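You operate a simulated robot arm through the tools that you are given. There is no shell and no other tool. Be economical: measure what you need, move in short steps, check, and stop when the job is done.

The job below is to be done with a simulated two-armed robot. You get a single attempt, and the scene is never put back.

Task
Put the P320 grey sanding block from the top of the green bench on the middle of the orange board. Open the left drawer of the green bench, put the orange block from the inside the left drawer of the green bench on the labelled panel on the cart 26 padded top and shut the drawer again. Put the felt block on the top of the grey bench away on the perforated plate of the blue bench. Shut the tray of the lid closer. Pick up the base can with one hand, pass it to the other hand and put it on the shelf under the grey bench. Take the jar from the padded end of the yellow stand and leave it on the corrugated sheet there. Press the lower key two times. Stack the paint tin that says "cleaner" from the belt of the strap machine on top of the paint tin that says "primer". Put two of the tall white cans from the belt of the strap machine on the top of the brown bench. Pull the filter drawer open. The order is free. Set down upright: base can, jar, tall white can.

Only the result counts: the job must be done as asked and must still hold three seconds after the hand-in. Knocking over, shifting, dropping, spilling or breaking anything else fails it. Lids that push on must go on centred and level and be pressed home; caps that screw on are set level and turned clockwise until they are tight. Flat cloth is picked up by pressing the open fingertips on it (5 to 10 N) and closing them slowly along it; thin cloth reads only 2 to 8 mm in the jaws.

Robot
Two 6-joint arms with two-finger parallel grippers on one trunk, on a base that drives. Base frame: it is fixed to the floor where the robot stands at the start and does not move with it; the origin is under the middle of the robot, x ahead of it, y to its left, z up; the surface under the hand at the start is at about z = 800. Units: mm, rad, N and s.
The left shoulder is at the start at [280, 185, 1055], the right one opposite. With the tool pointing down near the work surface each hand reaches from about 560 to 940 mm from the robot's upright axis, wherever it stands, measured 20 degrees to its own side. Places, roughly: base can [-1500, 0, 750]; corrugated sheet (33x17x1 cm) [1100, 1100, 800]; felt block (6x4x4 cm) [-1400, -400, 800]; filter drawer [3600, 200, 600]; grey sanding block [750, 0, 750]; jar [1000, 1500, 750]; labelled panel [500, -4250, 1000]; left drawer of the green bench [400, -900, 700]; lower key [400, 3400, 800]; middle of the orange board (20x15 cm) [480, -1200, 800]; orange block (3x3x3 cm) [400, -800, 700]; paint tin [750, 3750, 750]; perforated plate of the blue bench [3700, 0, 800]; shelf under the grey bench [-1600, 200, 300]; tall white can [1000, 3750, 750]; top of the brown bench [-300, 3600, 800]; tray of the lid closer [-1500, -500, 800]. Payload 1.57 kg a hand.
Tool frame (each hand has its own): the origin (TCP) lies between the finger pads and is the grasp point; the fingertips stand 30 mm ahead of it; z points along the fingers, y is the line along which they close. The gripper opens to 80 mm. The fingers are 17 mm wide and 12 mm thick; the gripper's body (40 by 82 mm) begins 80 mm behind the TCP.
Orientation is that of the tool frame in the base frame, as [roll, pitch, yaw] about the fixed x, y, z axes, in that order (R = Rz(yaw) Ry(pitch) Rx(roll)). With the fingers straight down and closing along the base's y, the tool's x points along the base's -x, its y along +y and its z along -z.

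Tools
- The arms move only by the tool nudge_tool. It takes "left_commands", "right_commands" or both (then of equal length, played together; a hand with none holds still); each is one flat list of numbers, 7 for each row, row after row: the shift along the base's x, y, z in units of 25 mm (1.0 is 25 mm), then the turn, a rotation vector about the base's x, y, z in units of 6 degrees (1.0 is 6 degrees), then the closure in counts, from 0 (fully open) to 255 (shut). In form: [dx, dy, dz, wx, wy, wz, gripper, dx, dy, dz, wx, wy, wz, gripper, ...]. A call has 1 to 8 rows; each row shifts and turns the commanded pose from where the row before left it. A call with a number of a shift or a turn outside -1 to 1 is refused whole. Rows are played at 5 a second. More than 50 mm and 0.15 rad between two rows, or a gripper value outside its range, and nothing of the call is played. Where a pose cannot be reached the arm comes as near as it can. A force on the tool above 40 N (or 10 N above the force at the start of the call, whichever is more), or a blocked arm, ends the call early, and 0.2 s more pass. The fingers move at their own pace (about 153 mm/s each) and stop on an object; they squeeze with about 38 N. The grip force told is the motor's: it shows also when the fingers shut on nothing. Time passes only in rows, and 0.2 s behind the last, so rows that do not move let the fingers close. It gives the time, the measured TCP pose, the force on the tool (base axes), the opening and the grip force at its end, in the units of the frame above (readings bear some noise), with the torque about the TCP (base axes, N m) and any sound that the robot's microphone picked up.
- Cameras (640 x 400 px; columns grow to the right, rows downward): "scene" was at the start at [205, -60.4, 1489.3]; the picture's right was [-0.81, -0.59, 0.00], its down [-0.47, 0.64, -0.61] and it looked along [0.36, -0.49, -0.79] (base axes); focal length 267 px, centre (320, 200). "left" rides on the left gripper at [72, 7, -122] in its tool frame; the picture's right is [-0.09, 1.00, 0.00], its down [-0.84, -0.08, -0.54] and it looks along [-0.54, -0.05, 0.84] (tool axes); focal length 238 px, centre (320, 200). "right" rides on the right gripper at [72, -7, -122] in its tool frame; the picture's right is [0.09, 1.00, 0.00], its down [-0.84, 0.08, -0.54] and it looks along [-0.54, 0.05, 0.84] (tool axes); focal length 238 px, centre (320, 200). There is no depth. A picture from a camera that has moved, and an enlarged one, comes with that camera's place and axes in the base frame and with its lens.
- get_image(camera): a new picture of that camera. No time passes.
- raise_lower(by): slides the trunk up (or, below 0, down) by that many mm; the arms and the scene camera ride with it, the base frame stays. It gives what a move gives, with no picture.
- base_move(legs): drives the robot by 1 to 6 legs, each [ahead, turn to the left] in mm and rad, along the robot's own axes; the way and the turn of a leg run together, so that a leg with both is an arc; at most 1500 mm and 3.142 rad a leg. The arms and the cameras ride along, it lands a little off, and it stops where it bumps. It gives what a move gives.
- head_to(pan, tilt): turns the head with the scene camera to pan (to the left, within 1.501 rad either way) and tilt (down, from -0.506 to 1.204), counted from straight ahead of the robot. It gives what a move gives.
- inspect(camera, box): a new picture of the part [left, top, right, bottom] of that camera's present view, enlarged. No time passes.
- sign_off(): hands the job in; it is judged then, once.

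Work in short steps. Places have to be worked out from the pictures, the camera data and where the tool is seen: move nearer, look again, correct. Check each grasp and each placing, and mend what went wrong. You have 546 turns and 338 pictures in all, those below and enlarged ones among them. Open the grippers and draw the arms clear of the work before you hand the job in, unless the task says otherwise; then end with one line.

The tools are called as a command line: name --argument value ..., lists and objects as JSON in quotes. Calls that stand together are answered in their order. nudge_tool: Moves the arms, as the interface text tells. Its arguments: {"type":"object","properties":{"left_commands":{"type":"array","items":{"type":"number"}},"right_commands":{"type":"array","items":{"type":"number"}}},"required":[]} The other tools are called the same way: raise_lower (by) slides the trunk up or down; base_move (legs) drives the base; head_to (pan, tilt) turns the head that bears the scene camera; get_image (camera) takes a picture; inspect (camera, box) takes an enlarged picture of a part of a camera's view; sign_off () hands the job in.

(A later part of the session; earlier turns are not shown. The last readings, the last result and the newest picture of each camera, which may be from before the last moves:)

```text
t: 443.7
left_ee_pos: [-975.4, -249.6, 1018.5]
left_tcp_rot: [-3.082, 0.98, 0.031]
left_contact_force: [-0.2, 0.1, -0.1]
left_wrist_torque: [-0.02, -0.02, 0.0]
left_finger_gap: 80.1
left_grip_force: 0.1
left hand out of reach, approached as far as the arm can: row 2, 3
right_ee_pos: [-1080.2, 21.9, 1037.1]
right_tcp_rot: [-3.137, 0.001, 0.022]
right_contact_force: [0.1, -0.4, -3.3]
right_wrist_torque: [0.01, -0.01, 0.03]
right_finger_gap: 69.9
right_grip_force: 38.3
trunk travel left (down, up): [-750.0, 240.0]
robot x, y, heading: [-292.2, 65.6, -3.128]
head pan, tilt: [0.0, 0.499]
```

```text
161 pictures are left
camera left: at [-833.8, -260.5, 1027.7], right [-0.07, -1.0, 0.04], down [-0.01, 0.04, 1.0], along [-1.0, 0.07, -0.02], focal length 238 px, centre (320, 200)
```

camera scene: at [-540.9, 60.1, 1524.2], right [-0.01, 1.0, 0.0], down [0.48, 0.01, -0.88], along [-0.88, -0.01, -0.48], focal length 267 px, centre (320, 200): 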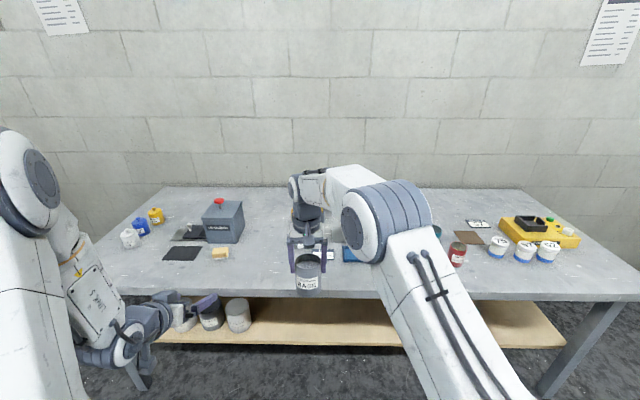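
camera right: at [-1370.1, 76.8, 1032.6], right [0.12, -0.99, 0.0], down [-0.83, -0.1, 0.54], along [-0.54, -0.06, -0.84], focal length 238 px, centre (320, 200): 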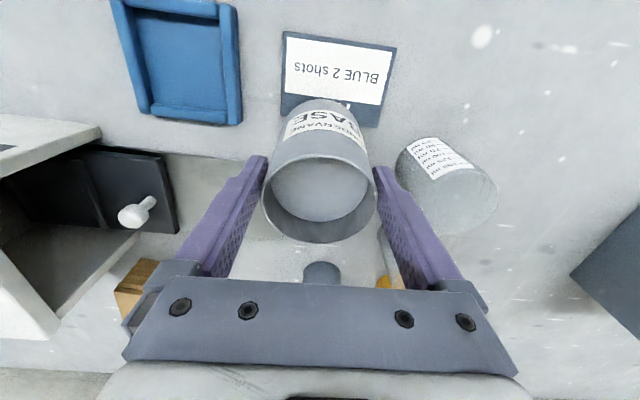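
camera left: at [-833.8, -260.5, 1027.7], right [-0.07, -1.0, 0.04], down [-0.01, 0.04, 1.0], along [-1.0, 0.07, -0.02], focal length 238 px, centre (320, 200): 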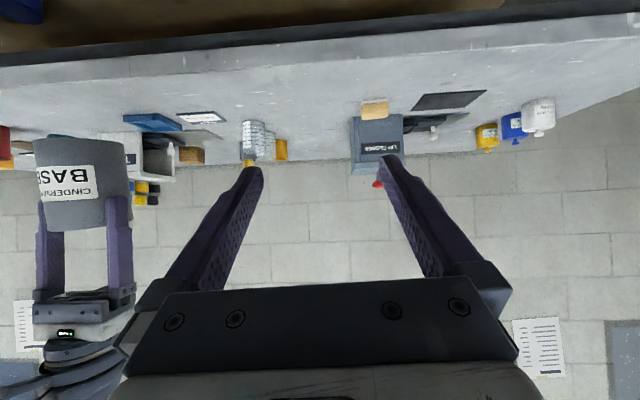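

The left hand is in the tilted pose. I now move it sideways to y≈22, just behind the can (robot side).

nudge_tool --left_commands '[-0.1, 1, 0.1, 0, 0, 0, 0, -0.1, 1, 0.1, 0, 0, 0, 0, -0.1, 1, 0.1, 0, 0, 0, 0, -0.1, 1, 0.1, 0, 0, 0, 0, 0, 1, 0.1, 0, 0, 0, 0, 0, 1, 0.1, 0, 0, 0, 0, 0, 1, 0, 0, 0, 0, 0, 0, 1, 0, 0, 0, 0, 0]'

get_image --camera "left"

get_image --camera "scene"

```text
t: 445.5
left_ee_pos: [-998.1, -159.7, 1063.6]
left_tcp_rot: [-3.083, 0.981, 0.024]
left_contact_force: [0.7, 0.1, 0.8]
left_wrist_torque: [0.01, 0.02, 0.02]
left_finger_gap: 80.2
left_grip_force: 0.1
left hand out of reach, approached as far as the arm can: row 1, 2, 3, 4, 5, 6, 7, 8
right_ee_pos: [-1080.0, 21.6, 1036.6]
right_tcp_rot: [-3.139, 0.0, 0.021]
right_contact_force: [0.0, 0.1, -3.6]
right_wrist_torque: [-0.02, -0.01, 0.0]
right_finger_gap: 70.0
right_grip_force: 37.8
trunk travel left (down, up): [-750.0, 240.0]
robot x, y, heading: [-289.5, 63.9, -3.129]
head pan, tilt: [0.0, 0.499]
```

```text
160 pictures are left
camera left: at [-856.4, -171.5, 1071.7], right [-0.07, -1.0, 0.04], down [-0.01, 0.05, 1.0], along [-1.0, 0.07, -0.02], focal length 238 px, centre (320, 200)
```

left: 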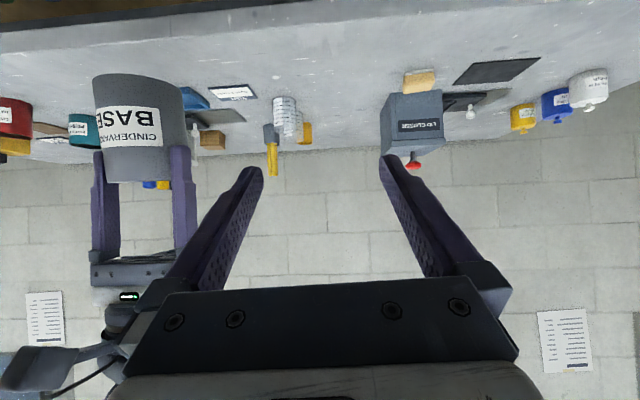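

```text
159 pictures are left
camera scene: at [-541.0, 60.1, 1524.2], right [-0.01, 1.0, 0.0], down [0.48, 0.01, -0.88], along [-0.88, -0.01, -0.48], focal length 267 px, centre (320, 200)
```

scene: 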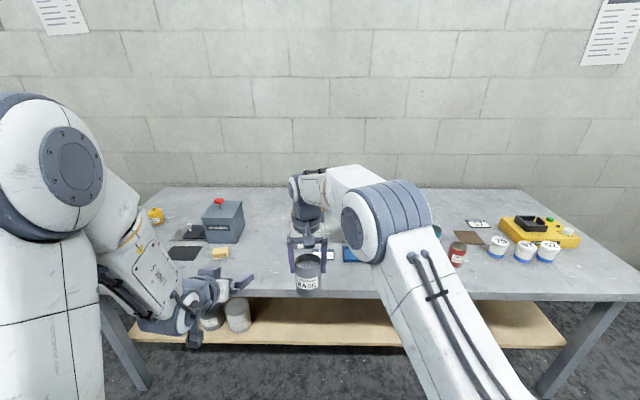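

The left arm is too folded at this height. I lower both hands (can to z≈790) and go slightly further out, where reach is better.

nudge_tool --right_commands '[-0.2, 0, -1, 0, 0, 0, 255, -0.2, 0, -1, 0, 0, 0, 255, -0.2, 0, -1, 0, 0, 0, 255, -0.2, 0, -1, 0, 0, 0, 255, -0.2, 0, -1, 0, 0, 0, 255, -0.2, 0, -1, 0, 0, 0, 255, -0.2, 0, -1, 0, 0, 0, 255, -0.2, 0, -1, 0, 0, 0, 255]' --left_commands '[0, 0, -1, 0, 0, 0, 0, 0, 0, -1, 0, 0, 0, 0, 0, 0, -1, 0, 0, 0, 0, 0, 0, -1, 0, 0, 0, 0, 0, 0, -1, 0, 0, 0, 0, 0, 0, -1, 0, 0, 0, 0, 0, 0, -1, 0, 0, 0, 0, 0, 0, -1, 0, 0, 0, 0]'

nudge_tool --right_commands '[0, 0, -1, 0, 0, 0, 255, 0, 0, -1, 0, 0, 0, 255, 0, 0, 0, 0, 0, 0, 255, 0, 0, 0, 0, 0, 0, 255]' --left_commands '[0, 0, -1, 0, 0, 0, 0, 0, 0.5, -1, 0, 0, 0, 0, 0, 0.5, -0.5, 0, 0, 0, 0, 0, 0.5, 0, 0, 0, 0, 0]'

get_image --camera "left"

get_image --camera "scene"

```text
t: 447.3
left_ee_pos: [-999.3, -160.1, 1028.9]
left_tcp_rot: [-3.023, 0.968, 0.08]
left_contact_force: [-0.4, -1.0, -0.3]
left_wrist_torque: [0.04, 0.01, 0.0]
left_finger_gap: 80.1
left_grip_force: 0.0
left hand out of reach, approached as far as the arm can: row 1, 2, 3, 4, 5, 6, 7, 8
right_ee_pos: [-1120.0, 23.4, 836.0]
right_tcp_rot: [-3.135, -0.001, 0.023]
right_contact_force: [0.4, -0.3, -2.4]
right_wrist_torque: [-0.02, -0.03, 0.01]
right_finger_gap: 69.6
right_grip_force: 37.8
trunk travel left (down, up): [-750.0, 240.0]
robot x, y, heading: [-290.8, 64.6, -3.128]
head pan, tilt: [0.0, 0.499]
```

```text
t: 448.3
left_ee_pos: [-999.3, -158.0, 1026.5]
left_tcp_rot: [-3.019, 0.967, 0.079]
left_contact_force: [-0.4, 0.0, -0.1]
left_wrist_torque: [0.02, 0.0, -0.01]
left_finger_gap: 80.1
left_grip_force: 0.1
left hand out of reach, approached as far as the arm can: row 1, 2, 3, 4
right_ee_pos: [-1121.0, 22.1, 786.2]
right_tcp_rot: [-3.137, 0.0, 0.022]
right_contact_force: [0.0, 0.1, -3.8]
right_wrist_torque: [-0.03, -0.01, 0.0]
right_finger_gap: 69.7
right_grip_force: 38.1
trunk travel left (down, up): [-750.0, 240.0]
robot x, y, heading: [-287.6, 63.6, -3.13]
head pan, tilt: [0.0, 0.499]
```

```text
158 pictures are left
camera left: at [-856.9, -169.5, 1036.6], right [-0.07, -1.0, 0.01], down [-0.03, 0.01, 1.0], along [-1.0, 0.07, -0.03], focal length 238 px, centre (320, 200)
```

left: 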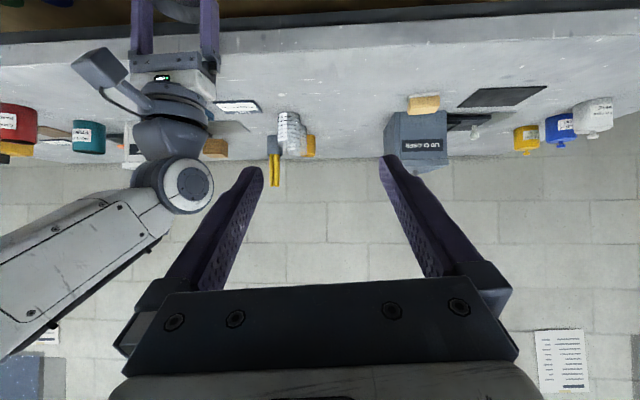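

```text
157 pictures are left
camera scene: at [-541.0, 60.1, 1524.2], right [-0.01, 1.0, 0.0], down [0.48, 0.01, -0.88], along [-0.88, -0.01, -0.48], focal length 267 px, centre (320, 200)
```

scene: 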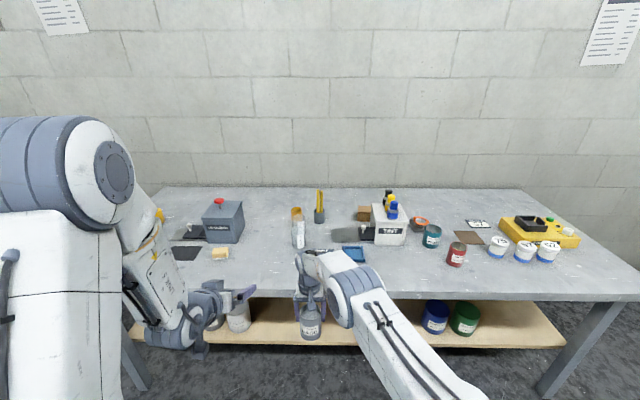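

The left arm sits at a fold limit; I extend it outward first, then lower.

nudge_tool --left_commands '[-1, 0, 0, 0, 0, 0, 0, -1, 0, 0, 0, 0, 0, 0, -1, 0, 0, 0, 0, 0, 0, -1, 0, 0, 0, 0, 0, 0, -1, 0, -0.5, 0, 0, 0, 0, 0, 0, -1, 0, 0, 0, 0, 0, 0, -1, 0, 0, 0, 0, 0, 0, -1, 0, 0, 0, 0]'

nudge_tool --left_commands '[0, 0, -1, 0, 0, 0, 0, 0, 0, -1, 0, 0, 0, 0, 0, 0, -1, 0, 0, 0, 0, 0, 0, -1, 0, 0, 0, 0]'

```text
t: 450.1
left_ee_pos: [-1125.5, -181.3, 957.3]
left_tcp_rot: [-3.08, 0.982, 0.025]
left_contact_force: [-0.1, -0.1, -0.5]
left_wrist_torque: [0.01, 0.0, -0.05]
left_finger_gap: 79.7
left_grip_force: 0.0
left hand out of reach, approached as far as the arm can: row 1, 2, 6, 7
right_ee_pos: [-1120.3, 21.4, 787.6]
right_tcp_rot: [-3.138, 0.001, 0.022]
right_contact_force: [0.8, 0.6, -3.7]
right_wrist_torque: [-0.02, -0.03, -0.01]
right_finger_gap: 69.4
right_grip_force: 38.2
trunk travel left (down, up): [-750.0, 240.0]
robot x, y, heading: [-288.9, 63.2, -3.13]
head pan, tilt: [0.0, 0.499]
```

```text
t: 451.1
left_ee_pos: [-1153.0, -189.2, 871.8]
left_tcp_rot: [-3.053, 0.978, 0.054]
left_contact_force: [-0.3, -0.2, 0.4]
left_wrist_torque: [0.01, -0.03, 0.0]
left_finger_gap: 80.0
left_grip_force: 0.0
left hand out of reach, approached as far as the arm can: row 1, 2, 3, 4
right_ee_pos: [-1119.2, 23.3, 786.1]
right_tcp_rot: [-3.136, 0.0, 0.022]
right_contact_force: [0.2, 0.4, -3.0]
right_wrist_torque: [-0.01, -0.05, 0.0]
right_finger_gap: 69.4
right_grip_force: 37.7
trunk travel left (down, up): [-750.0, 240.0]
robot x, y, heading: [-289.0, 61.7, -3.131]
head pan, tilt: [0.0, 0.499]
```

The pose is limited by wrist flexion when low; a higher, further-out handover suits better. I raise both hands: can to z≈1050 at x≈-1150, and the left with a 45° tilt.

nudge_tool --left_commands '[0.3, 0, 1, 0, -0.3, 0, 0, 0.3, 0, 1, 0, -0.3, 0, 0, 0.3, 0, 1, 0, -0.3, 0, 0, 0.3, 0, 1, 0, -0.3, 0, 0, 0.3, 0, 1, 0, -0.3, 0, 0, 0.2, 0, 1, 0, -0.3, 0, 0, 0, 0, 1, 0, 0, 0, 0, 0, 0, 1, 0, 0, 0, 0]' --right_commands '[-0.1, 0, 1, 0, 0, 0, 255, -0.1, 0, 1, 0, 0, 0, 255, -0.1, 0, 1, 0, 0, 0, 255, -0.1, 0, 1, 0, 0, 0, 255, -0.1, 0, 1, 0, 0, 0, 255, -0.1, 0, 1, 0, 0, 0, 255, -0.1, 0, 1, 0, 0, 0, 255, -0.1, 0, 1, 0, 0, 0, 255]'

nudge_tool --left_commands '[0, 1, 0, 0, 0, 0, 0, 0, 1, 0, 0, 0, 0, 0, 0, 1, 0, 0, 0, 0, 0, 0, 1, 0, 0, 0, 0, 0]' --right_commands '[-0.1, 0, 1, 0, 0, 0, 255, -0.1, 0, 1, 0, 0, 0, 255, -0.1, 0, 0.7, 0, 0, 0, 255, 0, 0, 0, 0, 0, 0, 255]'

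get_image --camera "left"

```text
t: 452.9
left_ee_pos: [-1111.4, -190.8, 1071.5]
left_tcp_rot: [-3.099, 0.792, 0.019]
left_contact_force: [-0.3, 0.0, 0.3]
left_wrist_torque: [0.01, -0.01, 0.03]
left_finger_gap: 80.1
left_grip_force: 0.0
right_ee_pos: [-1140.6, 21.9, 986.1]
right_tcp_rot: [-3.135, 0.0, 0.024]
right_contact_force: [-0.6, -0.4, -3.2]
right_wrist_torque: [-0.01, 0.01, 0.02]
right_finger_gap: 69.4
right_grip_force: 38.2
trunk travel left (down, up): [-750.0, 240.0]
robot x, y, heading: [-288.1, 60.5, -3.129]
head pan, tilt: [0.0, 0.499]
```

```text
t: 453.9
left_ee_pos: [-1109.5, -114.0, 1068.5]
left_tcp_rot: [-3.086, 0.79, 0.02]
left_contact_force: [-0.5, 1.0, -0.1]
left_wrist_torque: [0.0, -0.01, 0.0]
left_finger_gap: 80.0
left_grip_force: 0.0
left hand out of reach, approached as far as the arm can: row 4
right_ee_pos: [-1140.8, 24.8, 1052.4]
right_tcp_rot: [-3.135, -0.001, 0.023]
right_contact_force: [0.3, -0.1, -3.4]
right_wrist_torque: [0.01, -0.02, 0.02]
right_finger_gap: 69.2
right_grip_force: 37.9
right hand out of reach, approached as far as the arm can: row 3
trunk travel left (down, up): [-750.0, 240.0]
robot x, y, heading: [-290.9, 65.0, -3.131]
head pan, tilt: [0.0, 0.499]
```

```text
156 pictures are left
camera left: at [-972.1, -126.5, 1104.0], right [-0.08, -1.0, 0.03], down [-0.2, 0.04, 0.98], along [-0.98, 0.08, -0.21], focal length 238 px, centre (320, 200)
```

left: 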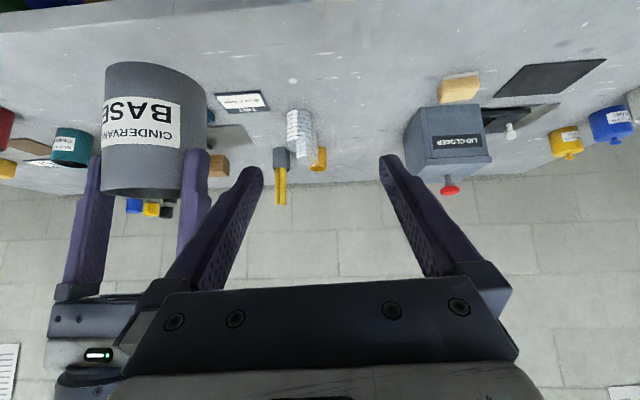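

I back the base 130 mm to get clear of the bench edge, then bring both hands lower and further out (right TCP z≈890, forward ≈890), where the forward tilt is easier.

base_move --legs '[[-130, 0]]'

nudge_tool --left_commands '[-0.3, -0.4, -0.9, 0, 0, 0, 0, -0.3, -0.4, -0.9, 0, 0, 0, 0, -0.3, 0, -0.9, 0, 0, 0, 0, -0.3, 0, -0.9, 0, 0, 0, 0, -0.3, 0, -0.9, 0, 0, 0, 0, -0.3, 0, -0.9, 0, 0, 0, 0, -0.3, 0, -0.9, 0, 0, 0, 0, -0.3, 0, -0.9, 0, 0, 0, 0]' --right_commands '[-0.2, 0, -0.9, 0, 0, 0, 255, -0.2, 0, -0.9, 0, 0, 0, 255, -0.2, 0, -0.9, 0, 0, 0, 255, -0.2, 0, -0.9, 0, 0, 0, 255, -0.2, 0, -0.9, 0, 0, 0, 255, -0.2, 0, -0.9, 0, 0, 0, 255, -0.2, 0, -0.9, 0, 0, 0, 255, -0.2, 0, 0, 0, 0, 0, 255]'

get_image --camera "left"

```text
t: 455.2
left_ee_pos: [-980.1, -111.9, 1069.1]
left_tcp_rot: [-3.087, 0.789, 0.018]
left_contact_force: [0.2, 0.0, 0.4]
left_wrist_torque: [-0.02, 0.04, -0.01]
left_finger_gap: 80.0
left_grip_force: 0.1
right_ee_pos: [-1010.7, 25.9, 1051.5]
right_tcp_rot: [-3.138, 0.0, 0.022]
right_contact_force: [0.1, 0.3, -4.3]
right_wrist_torque: [-0.02, -0.03, -0.04]
right_finger_gap: 69.5
right_grip_force: 37.3
trunk travel left (down, up): [-750.0, 240.0]
robot x, y, heading: [-162.4, 65.3, -3.132]
head pan, tilt: [0.0, 0.499]
```

```text
t: 457.0
left_ee_pos: [-1043.2, -143.6, 892.1]
left_tcp_rot: [-3.077, 0.787, 0.018]
left_contact_force: [-0.3, -0.2, -0.4]
left_wrist_torque: [-0.01, -0.02, 0.02]
left_finger_gap: 79.9
left_grip_force: 0.1
left hand out of reach, approached as far as the arm can: row 6, 8
right_ee_pos: [-1029.4, 35.5, 894.3]
right_tcp_rot: [-3.138, 0.003, 0.022]
right_contact_force: [0.7, 0.2, -3.6]
right_wrist_torque: [0.03, 0.0, 0.01]
right_finger_gap: 69.2
right_grip_force: 37.8
right hand out of reach, approached as far as the arm can: row 4, 6, 7, 8
trunk travel left (down, up): [-750.0, 240.0]
robot x, y, heading: [-165.1, 65.3, -3.132]
head pan, tilt: [0.0, 0.499]
```

```text
155 pictures are left
camera left: at [-906.6, -157.4, 928.0], right [-0.09, -1.0, 0.02], down [-0.21, 0.04, 0.98], along [-0.97, 0.09, -0.21], focal length 238 px, centre (320, 200)
```

left: 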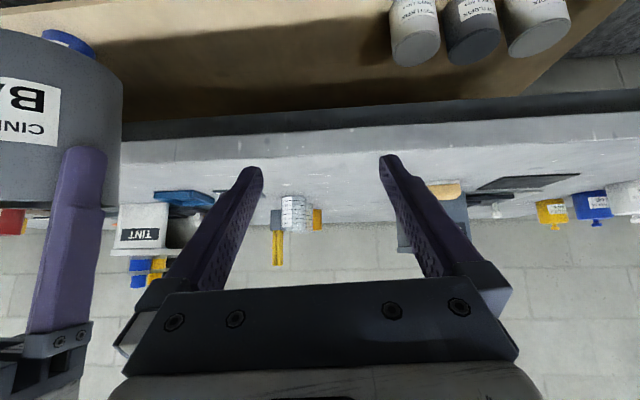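

Right is at its limit forward of 864 mm. I'll approach diagonally instead: rotating the left hand 45° to point forward-right suits its arm better.

nudge_tool --left_commands '[0, 0, 0, 0, 0, -0.95, 0, 0, 0, 0, 0, 0, -0.95, 0, 0, 0, 0, 0, 0, -0.95, 0, 0, 0, 0, 0, 0, -0.95, 0, 0, 0, 0, 0, 0, -0.95, 0, 0, 0, 0, 0, 0, -0.95, 0, 0, 0, 0, 0, 0, -0.95, 0, 0, 0, 0, 0, 0, -0.85, 0]'

nudge_tool --left_commands '[0.6, 0.8, 0.2, 0, 0, 0, 0, 0.6, 0.8, 0.2, 0, 0, 0, 0, 0.6, 0.8, 0.2, 0, 0, 0, 0, 0.6, 0.8, 0.2, 0, 0, 0, 0, 0.4, 0.8, 0, 0, 0, 0, 0]'

get_image --camera "left"

get_image --camera "scene"

```text
t: 458.8
left_ee_pos: [-1043.1, -143.8, 891.6]
left_tcp_rot: [-3.086, 0.79, -0.766]
left_contact_force: [0.3, -1.0, 0.8]
left_wrist_torque: [0.01, 0.01, 0.02]
left_finger_gap: 79.9
left_grip_force: 0.2
right_ee_pos: [-1028.9, 34.8, 894.4]
right_tcp_rot: [-3.135, 0.0, 0.024]
right_contact_force: [0.2, -0.7, -3.8]
right_wrist_torque: [-0.01, -0.02, 0.0]
right_finger_gap: 69.1
right_grip_force: 38.5
trunk travel left (down, up): [-750.0, 240.0]
robot x, y, heading: [-159.9, 69.5, -3.131]
head pan, tilt: [0.0, 0.499]
```

```text
t: 460.0
left_ee_pos: [-973.2, -43.2, 911.8]
left_tcp_rot: [-3.086, 0.788, -0.765]
left_contact_force: [-0.3, -1.1, 0.5]
left_wrist_torque: [0.0, -0.01, 0.02]
left_finger_gap: 79.8
left_grip_force: 0.0
right_ee_pos: [-1028.4, 34.0, 894.5]
right_tcp_rot: [-3.136, -0.001, 0.023]
right_contact_force: [0.2, 0.4, -3.4]
right_wrist_torque: [0.02, -0.06, -0.01]
right_finger_gap: 68.9
right_grip_force: 38.3
trunk travel left (down, up): [-750.0, 240.0]
robot x, y, heading: [-157.1, 64.2, -3.126]
head pan, tilt: [0.0, 0.499]
```

```text
154 pictures are left
camera left: at [-884.7, -149.6, 947.5], right [-0.76, -0.64, 0.03], down [-0.11, 0.17, 0.98], along [-0.63, 0.74, -0.21], focal length 238 px, centre (320, 200)
```

left: 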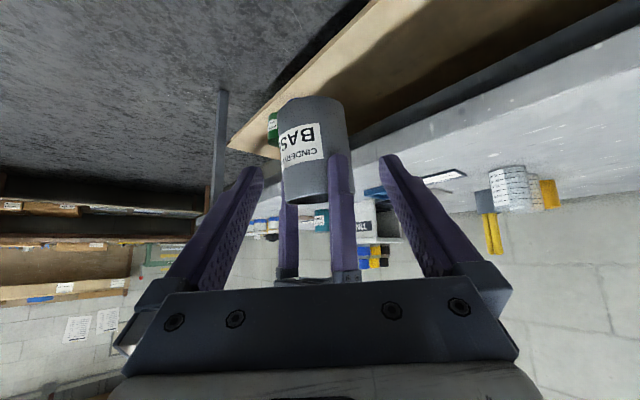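

```text
153 pictures are left
camera scene: at [-410.9, 61.7, 1524.2], right [-0.01, 1.0, 0.0], down [0.48, 0.01, -0.88], along [-0.88, -0.01, -0.48], focal length 267 px, centre (320, 200)
```

scene: 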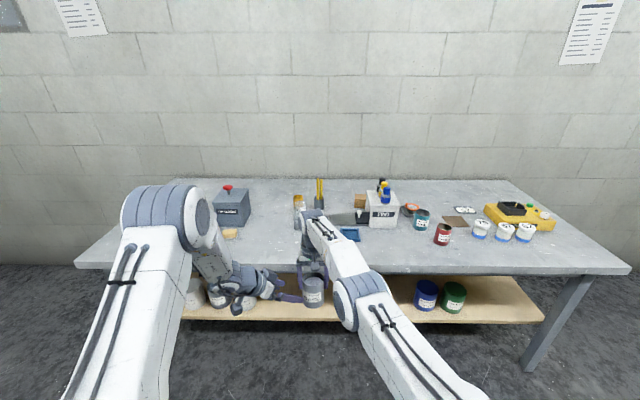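

No reach trouble now, and the can lies between the left fingers. I raise the tilt by 15° more, then advance toward the can's lower half.

nudge_tool --left_commands '[0, 0, -0.3, 0.59, 0.59, 0, 0, 0, 0, -0.3, 0.59, 0.59, 0, 0, 0, 0, -0.4, 0.59, 0.59, 0, 0]'

get_image --camera "left"

```text
t: 460.8
left_ee_pos: [-973.7, -43.2, 887.3]
left_tcp_rot: [-3.078, 1.053, -0.76]
left_contact_force: [-0.6, -0.6, 0.4]
left_wrist_torque: [0.0, -0.03, 0.0]
left_finger_gap: 80.1
left_grip_force: 0.0
right_ee_pos: [-1028.6, 34.6, 894.4]
right_tcp_rot: [-3.136, 0.001, 0.023]
right_contact_force: [-0.5, -0.1, -3.9]
right_wrist_torque: [0.0, 0.01, 0.01]
right_finger_gap: 69.2
right_grip_force: 38.1
trunk travel left (down, up): [-750.0, 240.0]
robot x, y, heading: [-157.4, 65.7, -3.129]
head pan, tilt: [0.0, 0.499]
```

```text
152 pictures are left
camera left: at [-881.7, -152.5, 885.4], right [-0.76, -0.65, 0.05], down [0.07, -0.01, 1.0], along [-0.65, 0.76, 0.06], focal length 238 px, centre (320, 200)
```

left: 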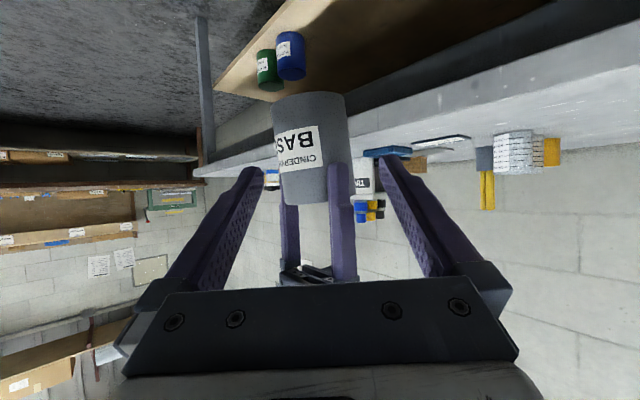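

I correct 12 mm laterally and advance 60% of the way, then check.

nudge_tool --left_commands '[0.35, 0.31, 0, 0, 0, 0, 0, -0.5, 0.55, -0.42, 0, 0, 0, 0, -0.5, 0.55, -0.42, 0, 0, 0, 0, -0.5, 0.55, -0.42, 0, 0, 0, 0]'

get_image --camera "left"

get_image --camera "right"

```text
t: 461.8
left_ee_pos: [-1002.3, 5.5, 855.7]
left_tcp_rot: [-3.074, 1.053, -0.759]
left_contact_force: [0.0, -0.3, 0.4]
left_wrist_torque: [-0.02, -0.01, 0.0]
left_finger_gap: 80.1
left_grip_force: 0.0
right_ee_pos: [-1027.9, 33.2, 894.1]
right_tcp_rot: [-3.135, -0.001, 0.023]
right_contact_force: [0.1, 0.4, -3.8]
right_wrist_torque: [0.02, 0.0, -0.02]
right_finger_gap: 68.9
right_grip_force: 37.6
trunk travel left (down, up): [-750.0, 240.0]
robot x, y, heading: [-159.1, 68.3, -3.128]
head pan, tilt: [0.0, 0.499]
```

```text
151 pictures are left
camera left: at [-910.0, -103.1, 853.7], right [-0.76, -0.65, 0.05], down [0.07, -0.01, 1.0], along [-0.65, 0.76, 0.06], focal length 238 px, centre (320, 200)
```

left: 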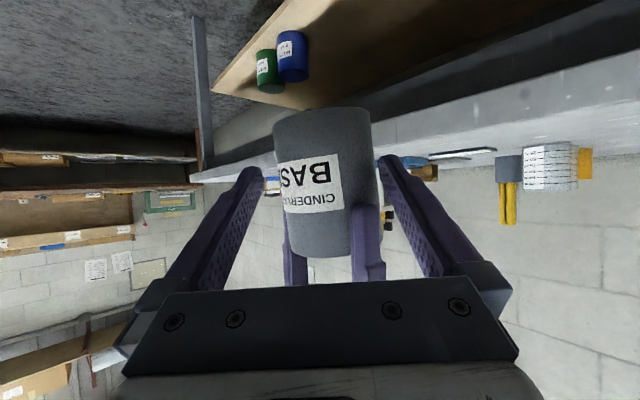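

```text
150 pictures are left
camera right: at [-956.2, 41.8, 1016.0], right [0.11, -0.99, 0.0], down [-0.83, -0.1, 0.54], along [-0.54, -0.06, -0.84], focal length 238 px, centre (320, 200)
```

right: 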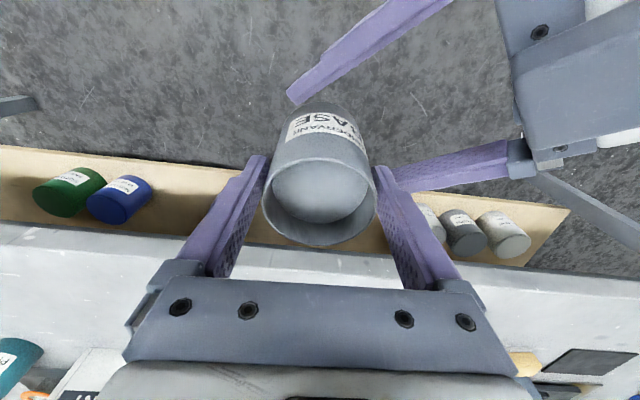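

Well centred. I advance the remaining ~43 mm along the tool direction.

nudge_tool --left_commands '[-0.5, 0.55, -0.43, 0, 0, 0, 0, -0.5, 0.55, -0.43, 0, 0, 0, 0, 0, 0, 0, 0, 0, 0, 0]'

get_image --camera "left"

get_image --camera "right"

```text
t: 462.6
left_ee_pos: [-1028.0, 34.3, 833.4]
left_tcp_rot: [-3.078, 1.052, -0.76]
left_contact_force: [-0.5, -0.6, 0.3]
left_wrist_torque: [-0.02, 0.02, -0.01]
left_finger_gap: 79.8
left_grip_force: 0.1
right_ee_pos: [-1028.9, 34.6, 893.9]
right_tcp_rot: [-3.136, 0.0, 0.024]
right_contact_force: [0.0, 1.3, -3.3]
right_wrist_torque: [0.04, -0.05, -0.02]
right_finger_gap: 68.9
right_grip_force: 38.2
trunk travel left (down, up): [-750.0, 240.0]
robot x, y, heading: [-162.9, 64.4, -3.132]
head pan, tilt: [0.0, 0.499]
```

```text
149 pictures are left
camera left: at [-935.7, -75.5, 831.9], right [-0.76, -0.65, 0.05], down [0.07, -0.01, 1.0], along [-0.65, 0.76, 0.05], focal length 238 px, centre (320, 200)
```

left: 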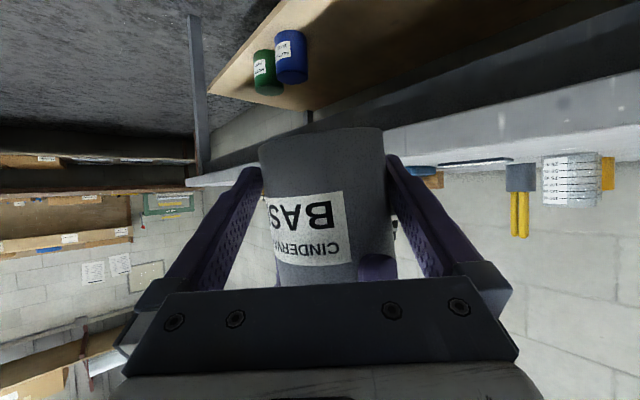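

```text
148 pictures are left
camera right: at [-956.3, 41.9, 1015.9], right [0.11, -0.99, 0.0], down [-0.83, -0.1, 0.54], along [-0.54, -0.06, -0.84], focal length 238 px, centre (320, 200)
```

right: 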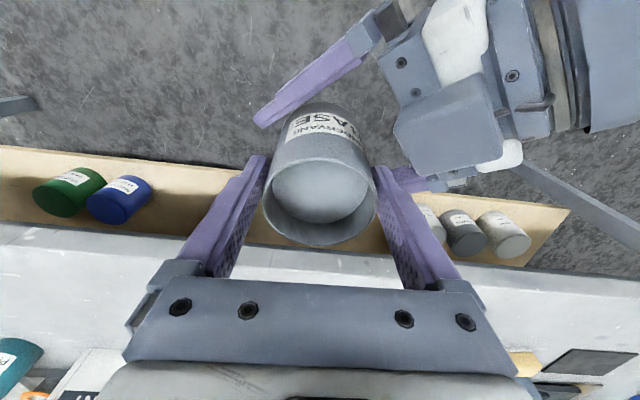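

The left fingers straddle the lower half. I close the left hand while the right still holds.

nudge_tool --left_commands '[0, 0, 0, 0, 0, 0, 255, 0, 0, 0, 0, 0, 0, 255, 0, 0, 0, 0, 0, 0, 255]'

get_image --camera "left"

```text
t: 463.4
left_ee_pos: [-1029.0, 33.3, 834.5]
left_tcp_rot: [-3.074, 1.051, -0.752]
left_contact_force: [-23.2, -9.2, -8.9]
left_wrist_torque: [0.29, -1.03, 0.03]
left_finger_gap: 71.7
left_grip_force: 37.8
right_ee_pos: [-1026.7, 33.9, 894.3]
right_tcp_rot: [-3.134, -0.007, 0.021]
right_contact_force: [23.9, 9.7, 8.3]
right_wrist_torque: [0.23, -0.4, 0.03]
right_finger_gap: 69.0
right_grip_force: 37.1
trunk travel left (down, up): [-750.0, 240.0]
robot x, y, heading: [-156.4, 63.8, -3.128]
head pan, tilt: [0.0, 0.499]
```

```text
147 pictures are left
camera left: at [-935.7, -76.6, 832.0], right [-0.75, -0.65, 0.05], down [0.07, -0.01, 1.0], along [-0.65, 0.76, 0.05], focal length 238 px, centre (320, 200)
```

left: 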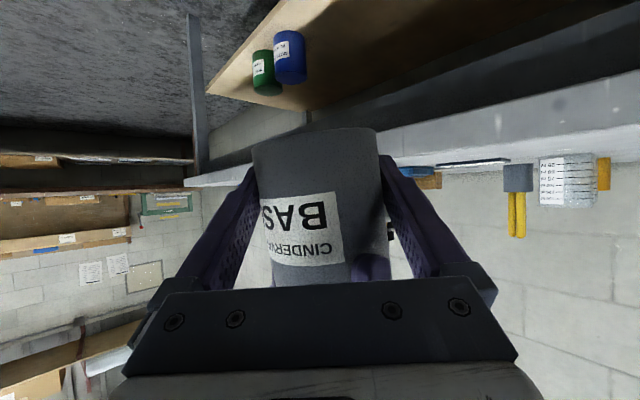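

Both hold, with ~24 N of opposing force from slight misalignment. I relax it with a 2 mm left-hand shift.

nudge_tool --left_commands '[-0.09, -0.04, -0.03, 0, 0, 0, 255]'

```text
t: 463.8
left_ee_pos: [-1030.8, 32.8, 832.9]
left_tcp_rot: [-3.078, 1.052, -0.76]
left_contact_force: [-10.0, -9.0, -1.4]
left_wrist_torque: [0.03, 0.28, 0.61]
left_finger_gap: 72.0
left_grip_force: 37.9
right_ee_pos: [-1028.2, 35.2, 893.5]
right_tcp_rot: [-3.135, -0.002, 0.019]
right_contact_force: [10.4, 9.0, 0.9]
right_wrist_torque: [0.5, -0.92, -0.65]
right_finger_gap: 69.0
right_grip_force: 38.8
trunk travel left (down, up): [-750.0, 240.0]
robot x, y, heading: [-161.0, 63.5, -3.127]
head pan, tilt: [0.0, 0.499]
```

Force halved. I release with the right hand and lift it straight up.

nudge_tool --left_commands '[-0.03, -0.03, 0, 0, 0, 0, 255, 0, 0, 0, 0, 0, 0, 255, 0, 0, 0, 0, 0, 0, 255, 0, 0, 0, 0, 0, 0, 255, 0, 0, 0, 0, 0, 0, 255, 0, 0, 0, 0, 0, 0, 255, 0, 0, 0, 0, 0, 0, 255, 0, 0, 0, 0, 0, 0, 255]' --right_commands '[0, 0, 0, 0, 0, 0, 255, 0, 0, 0, 0, 0, 0, 0, 0, 0, 0, 0, 0, 0, 0, 0, 0, 0.5, 0, 0, 0, 0, 0, 0, 0.8, 0, 0, 0, 0, 0, 0, 1, 0, 0, 0, 0, 0, 0, 1, 0, 0, 0, 0, 0, 0, 1, 0, 0, 0, 0]'

get_image --camera "left"

get_image --camera "right"

```text
t: 465.6
left_ee_pos: [-1031.6, 32.0, 832.0]
left_tcp_rot: [-3.075, 1.054, -0.757]
left_contact_force: [-0.2, 0.2, 0.3]
left_wrist_torque: [0.02, 0.01, 0.0]
left_finger_gap: 71.9
left_grip_force: 38.3
right_ee_pos: [-1022.7, 35.3, 1002.1]
right_tcp_rot: [-3.137, 0.0, 0.024]
right_contact_force: [0.0, 0.0, -0.4]
right_wrist_torque: [0.02, 0.0, -0.01]
right_finger_gap: 80.0
right_grip_force: 0.0
right hand out of reach, approached as far as the arm can: row 8
trunk travel left (down, up): [-750.0, 240.0]
robot x, y, heading: [-164.5, 64.7, -3.127]
head pan, tilt: [0.0, 0.499]
```

```text
146 pictures are left
camera left: at [-938.8, -77.7, 831.1], right [-0.76, -0.65, 0.05], down [0.07, -0.01, 1.0], along [-0.65, 0.76, 0.05], focal length 238 px, centre (320, 200)
```

left: 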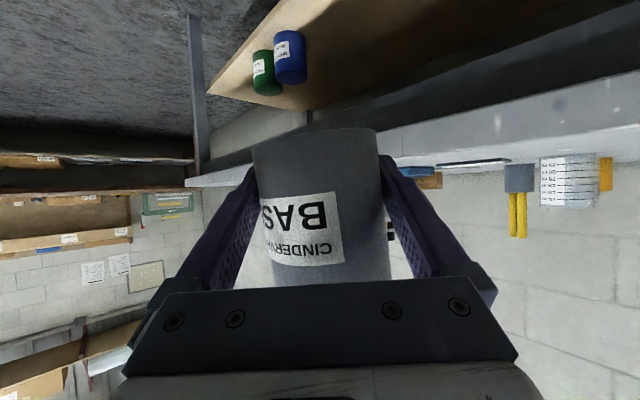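

```text
145 pictures are left
camera right: at [-952.1, 43.2, 1123.0], right [0.11, -0.99, 0.0], down [-0.83, -0.1, 0.54], along [-0.54, -0.06, -0.84], focal length 238 px, centre (320, 200)
```

right: 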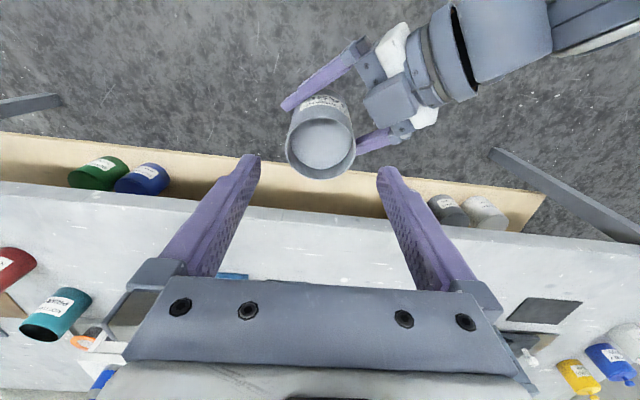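

The handover worked. I move the right hand aside and up, then lower the trunk to look at the shelf.

nudge_tool --right_commands '[0.6, 1, 0, 0, 0, 0, 0, 0.6, 1, 0, 0, 0, 0, 0, 0.6, 1, 0, 0, 0, 0, 0, 0.6, 1, 0, 0, 0, 0, 0, 0.6, 1, 0.4, 0, 0, 0, 0, 0.6, 1, 0.4, 0, 0, 0, 0, 0.6, 1, 0.4, 0, 0, 0, 0, 0.6, 1, 0.4, 0, 0, 0, 0]'

raise_lower --by -380

get_image --camera "left"

head_to --pan 0 --tilt 0.4

get_image --camera "scene"

```text
t: 467.4
left_ee_pos: [-1030.7, 30.4, 832.5]
left_tcp_rot: [-3.074, 1.052, -0.758]
left_contact_force: [-1.0, 0.3, -0.4]
left_wrist_torque: [0.01, 0.03, 0.0]
left_finger_gap: 71.7
left_grip_force: 37.9
right_ee_pos: [-1041.0, 180.9, 1081.1]
right_tcp_rot: [-3.135, -0.002, 0.02]
right_contact_force: [-0.6, 0.0, -0.1]
right_wrist_torque: [0.01, -0.02, -0.01]
right_finger_gap: 80.0
right_grip_force: 0.0
right hand out of reach, approached as far as the arm can: row 1, 2, 3, 4, 5, 6, 7, 8
trunk travel left (down, up): [-750.0, 240.0]
robot x, y, heading: [-160.4, 65.0, -3.131]
head pan, tilt: [0.0, 0.499]
```

```text
t: 471.1
left_ee_pos: [-1030.8, 31.2, 452.0]
left_tcp_rot: [-3.076, 1.053, -0.757]
left_contact_force: [0.5, 0.3, 1.0]
left_wrist_torque: [0.0, -0.03, 0.01]
left_finger_gap: 71.8
left_grip_force: 38.0
right_ee_pos: [-1041.1, 180.8, 701.7]
right_tcp_rot: [-3.138, -0.002, 0.023]
right_contact_force: [-0.1, -0.1, 0.2]
right_wrist_torque: [-0.03, 0.01, 0.0]
right_finger_gap: 80.0
right_grip_force: 0.1
trunk travel left (down, up): [-370.0, 620.0]
robot x, y, heading: [-161.2, 63.6, -3.129]
head pan, tilt: [0.0, 0.499]
```

```text
144 pictures are left
camera left: at [-938.6, -77.7, 451.3], right [-0.76, -0.65, 0.05], down [0.07, -0.01, 1.0], along [-0.65, 0.76, 0.05], focal length 238 px, centre (320, 200)
```

left: 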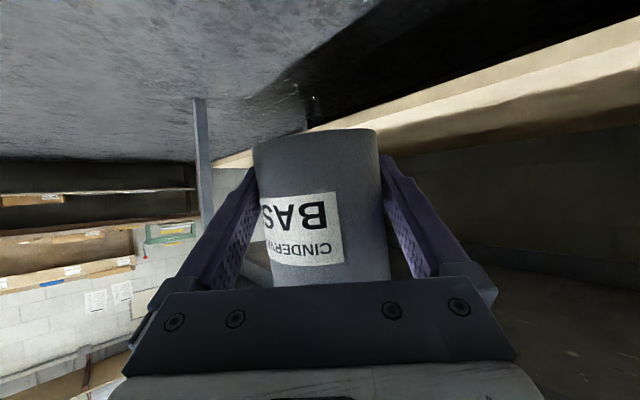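

```text
t: 471.8
left_ee_pos: [-1031.6, 32.4, 452.2]
left_tcp_rot: [-3.074, 1.052, -0.758]
left_contact_force: [-0.6, -0.1, 0.4]
left_wrist_torque: [-0.01, -0.04, -0.01]
left_finger_gap: 71.7
left_grip_force: 37.9
right_ee_pos: [-1041.3, 180.2, 701.6]
right_tcp_rot: [-3.137, -0.002, 0.022]
right_contact_force: [0.0, 0.3, 0.0]
right_wrist_torque: [-0.01, -0.03, 0.01]
right_finger_gap: 80.2
right_grip_force: 0.1
trunk travel left (down, up): [-370.0, 620.0]
robot x, y, heading: [-162.5, 60.6, -3.131]
head pan, tilt: [0.0, 0.4]
```

```text
143 pictures are left
camera scene: at [-412.4, 61.9, 1153.3], right [-0.01, 1.0, 0.0], down [0.39, 0.0, -0.92], along [-0.92, -0.01, -0.39], focal length 267 px, centre (320, 200)
```

scene: 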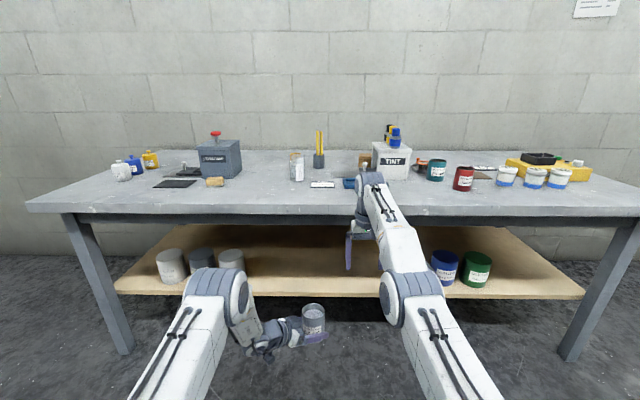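

Good view of the shelf. I zoom to measure its front edge.

inspect --camera "scene" --box '[220, 200, 400, 350]'

get_image --camera "right"

```text
2.67 times, centred on (310, 275) of scene
camera zoom: at [-412.4, 61.9, 1153.3], right [-0.01, 1.0, 0.0], down [0.39, 0.0, -0.92], along [-0.92, -0.01, -0.39], focal length 711 px, centre (347, 0)
```

zoom: 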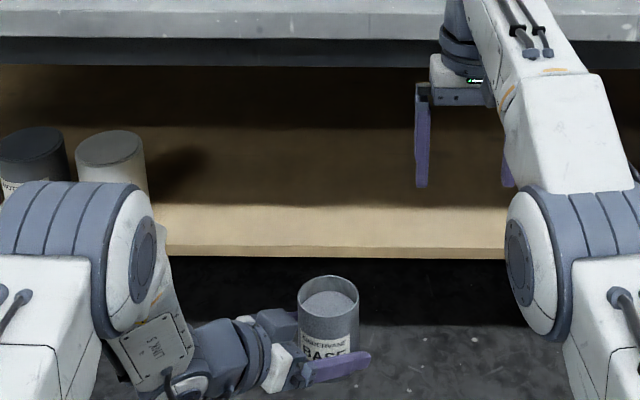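

```text
141 pictures are left
camera right: at [-969.6, 189.3, 823.4], right [0.11, -0.99, 0.0], down [-0.84, -0.1, 0.54], along [-0.54, -0.06, -0.84], focal length 238 px, centre (320, 200)
```

right: 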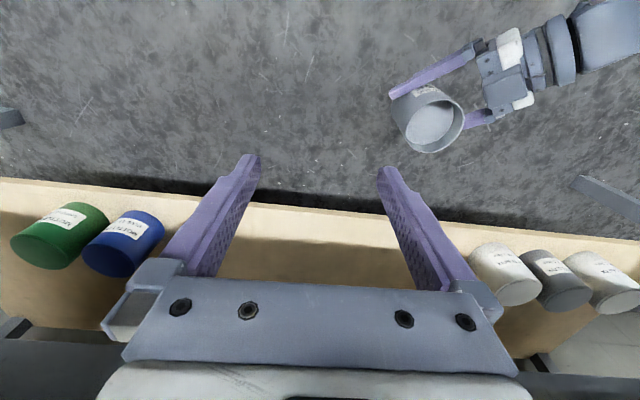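

I need the right arm clear of the bench edge before driving in. I retract and raise it.

nudge_tool --right_commands '[0, 1, -0.6, 0, 0, 0, 0, 0, 1, -0.6, 0, 0, 0, 0, 0, 1, -0.6, 0, 0, 0, 0, 1, 0, 0, 0, 0, 0, 0, 1, 0, 0, 0, 0, 0, 0, 1, 0, 0, 0, 0, 0, 0, 1, 0, 0, 0, 0, 0, 0, 1, 0, 0, 0, 0, 0, 0]'

nudge_tool --right_commands '[1, 0.5, 0, 0, 0, 0, 0, 1, 0.5, 0, 0, 0, 0, 0, 1, 0.5, 0, 0, 0, 0, 0, 1, 0.5, 0, 0, 0, 0, 0, 1, 0, 0, 0, 0, 0, 0]'

```text
t: 473.6
left_ee_pos: [-1030.9, 30.7, 453.5]
left_tcp_rot: [-3.076, 1.052, -0.756]
left_contact_force: [-0.2, -0.9, -0.1]
left_wrist_torque: [0.01, -0.03, 0.02]
left_finger_gap: 71.7
left_grip_force: 38.8
right_ee_pos: [-1052.4, 256.2, 661.4]
right_tcp_rot: [-3.136, -0.004, 0.023]
right_contact_force: [0.9, 0.4, 0.4]
right_wrist_torque: [-0.02, -0.01, -0.04]
right_finger_gap: 79.9
right_grip_force: 0.0
right hand out of reach, approached as far as the arm can: row 1, 2, 4, 5, 6, 7, 8
trunk travel left (down, up): [-370.0, 620.0]
robot x, y, heading: [-158.3, 64.2, -3.135]
head pan, tilt: [0.0, 0.4]
```

```text
t: 474.8
left_ee_pos: [-1030.3, 31.3, 453.0]
left_tcp_rot: [-3.075, 1.053, -0.759]
left_contact_force: [0.1, 0.3, 0.7]
left_wrist_torque: [-0.03, -0.01, 0.02]
left_finger_gap: 71.7
left_grip_force: 37.6
right_ee_pos: [-1052.0, 273.5, 668.2]
right_tcp_rot: [-3.136, -0.002, 0.023]
right_contact_force: [-0.7, -0.1, 0.6]
right_wrist_torque: [0.02, 0.0, 0.03]
right_finger_gap: 80.3
right_grip_force: 0.1
right hand out of reach, approached as far as the arm can: row 1, 2, 3, 4, 5
trunk travel left (down, up): [-370.0, 620.0]
robot x, y, heading: [-163.7, 67.5, -3.134]
head pan, tilt: [0.0, 0.4]
```

The right arm is near-straight and sticks; lowering it freed the other arm before, so I lower first and then retract.

nudge_tool --right_commands '[0, 0, -0.8, 0, 0, 0, 0, 0, 0, -0.8, 0, 0, 0, 0, 0, 0, -0.8, 0, 0, 0, 0, 0, 0, -0.8, 0, 0, 0, 0, 0.3, 0, -0.8, 0, 0, 0, 0, 0.6, 0, -0.4, 0, 0, 0, 0, 0.8, 0, 0, 0, 0, 0, 0, 0.8, 0, 0, 0, 0, 0, 0]'

nudge_tool --right_commands '[0.9, 0, 0, 0, 0, 0, 0, 0.9, 0, 0, 0, 0, 0, 0, 0.9, 0, 0, 0, 0, 0, 0, 0.9, 0, 0, 0, 0, 0, 0, 0.9, 0, 0, 0, 0, 0, 0, 0.9, 0, 0, 0, 0, 0, 0]'

```text
t: 476.6
left_ee_pos: [-1031.1, 31.5, 452.6]
left_tcp_rot: [-3.076, 1.053, -0.758]
left_contact_force: [1.2, -1.6, -0.1]
left_wrist_torque: [-0.02, -0.03, -0.03]
left_finger_gap: 71.3
left_grip_force: 37.5
right_ee_pos: [-1062.4, 278.2, 558.5]
right_tcp_rot: [-3.136, -0.004, 0.022]
right_contact_force: [0.7, 0.6, 0.5]
right_wrist_torque: [-0.01, 0.03, 0.03]
right_finger_gap: 80.2
right_grip_force: 0.0
right hand out of reach, approached as far as the arm can: row 2, 4, 5, 6, 7, 8
trunk travel left (down, up): [-370.0, 620.0]
robot x, y, heading: [-159.9, 67.8, -3.135]
head pan, tilt: [0.0, 0.4]
```

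```text
t: 477.9
left_ee_pos: [-1030.9, 32.0, 452.6]
left_tcp_rot: [-3.075, 1.055, -0.757]
left_contact_force: [0.9, -0.3, -0.4]
left_wrist_torque: [-0.01, -0.02, 0.0]
left_finger_gap: 71.3
left_grip_force: 38.4
right_ee_pos: [-1062.3, 278.0, 558.2]
right_tcp_rot: [-3.136, -0.004, 0.024]
right_contact_force: [-0.6, 1.2, -0.4]
right_wrist_torque: [0.0, 0.05, -0.02]
right_finger_gap: 80.0
right_grip_force: 0.0
right hand out of reach, approached as far as the arm can: row 1, 2, 3, 4, 5, 6
trunk travel left (down, up): [-370.0, 620.0]
robot x, y, heading: [-161.4, 64.2, -3.133]
head pan, tilt: [0.0, 0.4]
```

The arm is at the straight-elbow singularity. Tilting the tool forward pulls the wrist inward, so I do that, then retract, then tilt back.

nudge_tool --right_commands '[0, 0, 0, 0, 0.9, 0, 0, 0, 0, 0, 0, 0.9, 0, 0, 0, 0, 0, 0, 0.9, 0, 0, 0, 0, 0, 0, 0.9, 0, 0, 0.8, 0, 0, 0, 0, 0, 0, 0.8, 0, 0, 0, 0, 0, 0, 0.8, 0, 0, 0, -0.9, 0, 0, 0.8, 0, 0, 0, -0.9, 0, 0]'

nudge_tool --right_commands '[0.8, 0, 0, 0, -0.9, 0, 0, 0.8, 0, 0, 0, -0.9, 0, 0, 0.8, 0, 0.5, 0, 0, 0, 0, 0.8, 0, 0.8, 0, 0, 0, 0, 0, 0, 1, 0, 0, 0, 0, 0, 0, 1, 0, 0, 0, 0]'

```text
t: 479.8
left_ee_pos: [-1030.5, 30.8, 451.4]
left_tcp_rot: [-3.076, 1.052, -0.756]
left_contact_force: [-0.4, 0.2, 0.0]
left_wrist_torque: [-0.02, -0.02, 0.0]
left_finger_gap: 71.7
left_grip_force: 38.1
right_ee_pos: [-1104.1, 282.9, 558.7]
right_tcp_rot: [-3.134, 0.187, 0.022]
right_contact_force: [-0.3, 0.2, -0.3]
right_wrist_torque: [-0.02, 0.0, 0.02]
right_finger_gap: 80.2
right_grip_force: 0.1
right hand out of reach, approached as far as the arm can: row 1, 2, 3, 4, 5, 6
trunk travel left (down, up): [-370.0, 620.0]
robot x, y, heading: [-161.9, 65.9, -3.127]
head pan, tilt: [0.0, 0.4]
```

```text
t: 481.1
left_ee_pos: [-1032.3, 31.5, 453.3]
left_tcp_rot: [-3.075, 1.051, -0.758]
left_contact_force: [-0.1, -0.9, -0.5]
left_wrist_torque: [0.02, 0.02, -0.04]
left_finger_gap: 71.5
left_grip_force: 37.8
right_ee_pos: [-1054.7, 286.9, 643.5]
right_tcp_rot: [-3.137, -0.001, 0.024]
right_contact_force: [-0.5, -0.4, -0.4]
right_wrist_torque: [0.0, -0.01, -0.01]
right_finger_gap: 79.8
right_grip_force: 0.1
right hand out of reach, approached as far as the arm can: row 3, 4, 6
trunk travel left (down, up): [-370.0, 620.0]
robot x, y, heading: [-161.1, 65.5, -3.132]
head pan, tilt: [0.0, 0.4]
```

I try smaller diagonal steps, inward and downward, to escape the trap.

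nudge_tool --right_commands '[0.15, 0, -0.3, 0, 0, 0, 0, 0.15, 0, -0.3, 0, 0, 0, 0, 0.2, 0, -0.3, 0, 0, 0, 0, 0.2, 0, -0.3, 0, 0, 0, 0, 0.3, 0, -0.3, 0, 0, 0, 0, 0.3, 0, -0.3, 0, 0, 0, 0, 0.4, 0, 0, 0, 0, 0, 0, 0.4, 0, 0, 0, 0, 0, 0]'

```text
t: 482.9
left_ee_pos: [-1030.0, 30.9, 452.8]
left_tcp_rot: [-3.074, 1.053, -0.756]
left_contact_force: [0.3, 0.0, -0.4]
left_wrist_torque: [0.0, -0.01, -0.02]
left_finger_gap: 71.0
left_grip_force: 37.7
right_ee_pos: [-1001.9, 285.2, 598.1]
right_tcp_rot: [-3.136, -0.001, 0.023]
right_contact_force: [0.3, 0.5, 0.2]
right_wrist_torque: [0.01, -0.02, 0.01]
right_finger_gap: 80.0
right_grip_force: 0.1
trunk travel left (down, up): [-370.0, 620.0]
robot x, y, heading: [-160.3, 62.2, -3.13]
head pan, tilt: [0.0, 0.4]
```

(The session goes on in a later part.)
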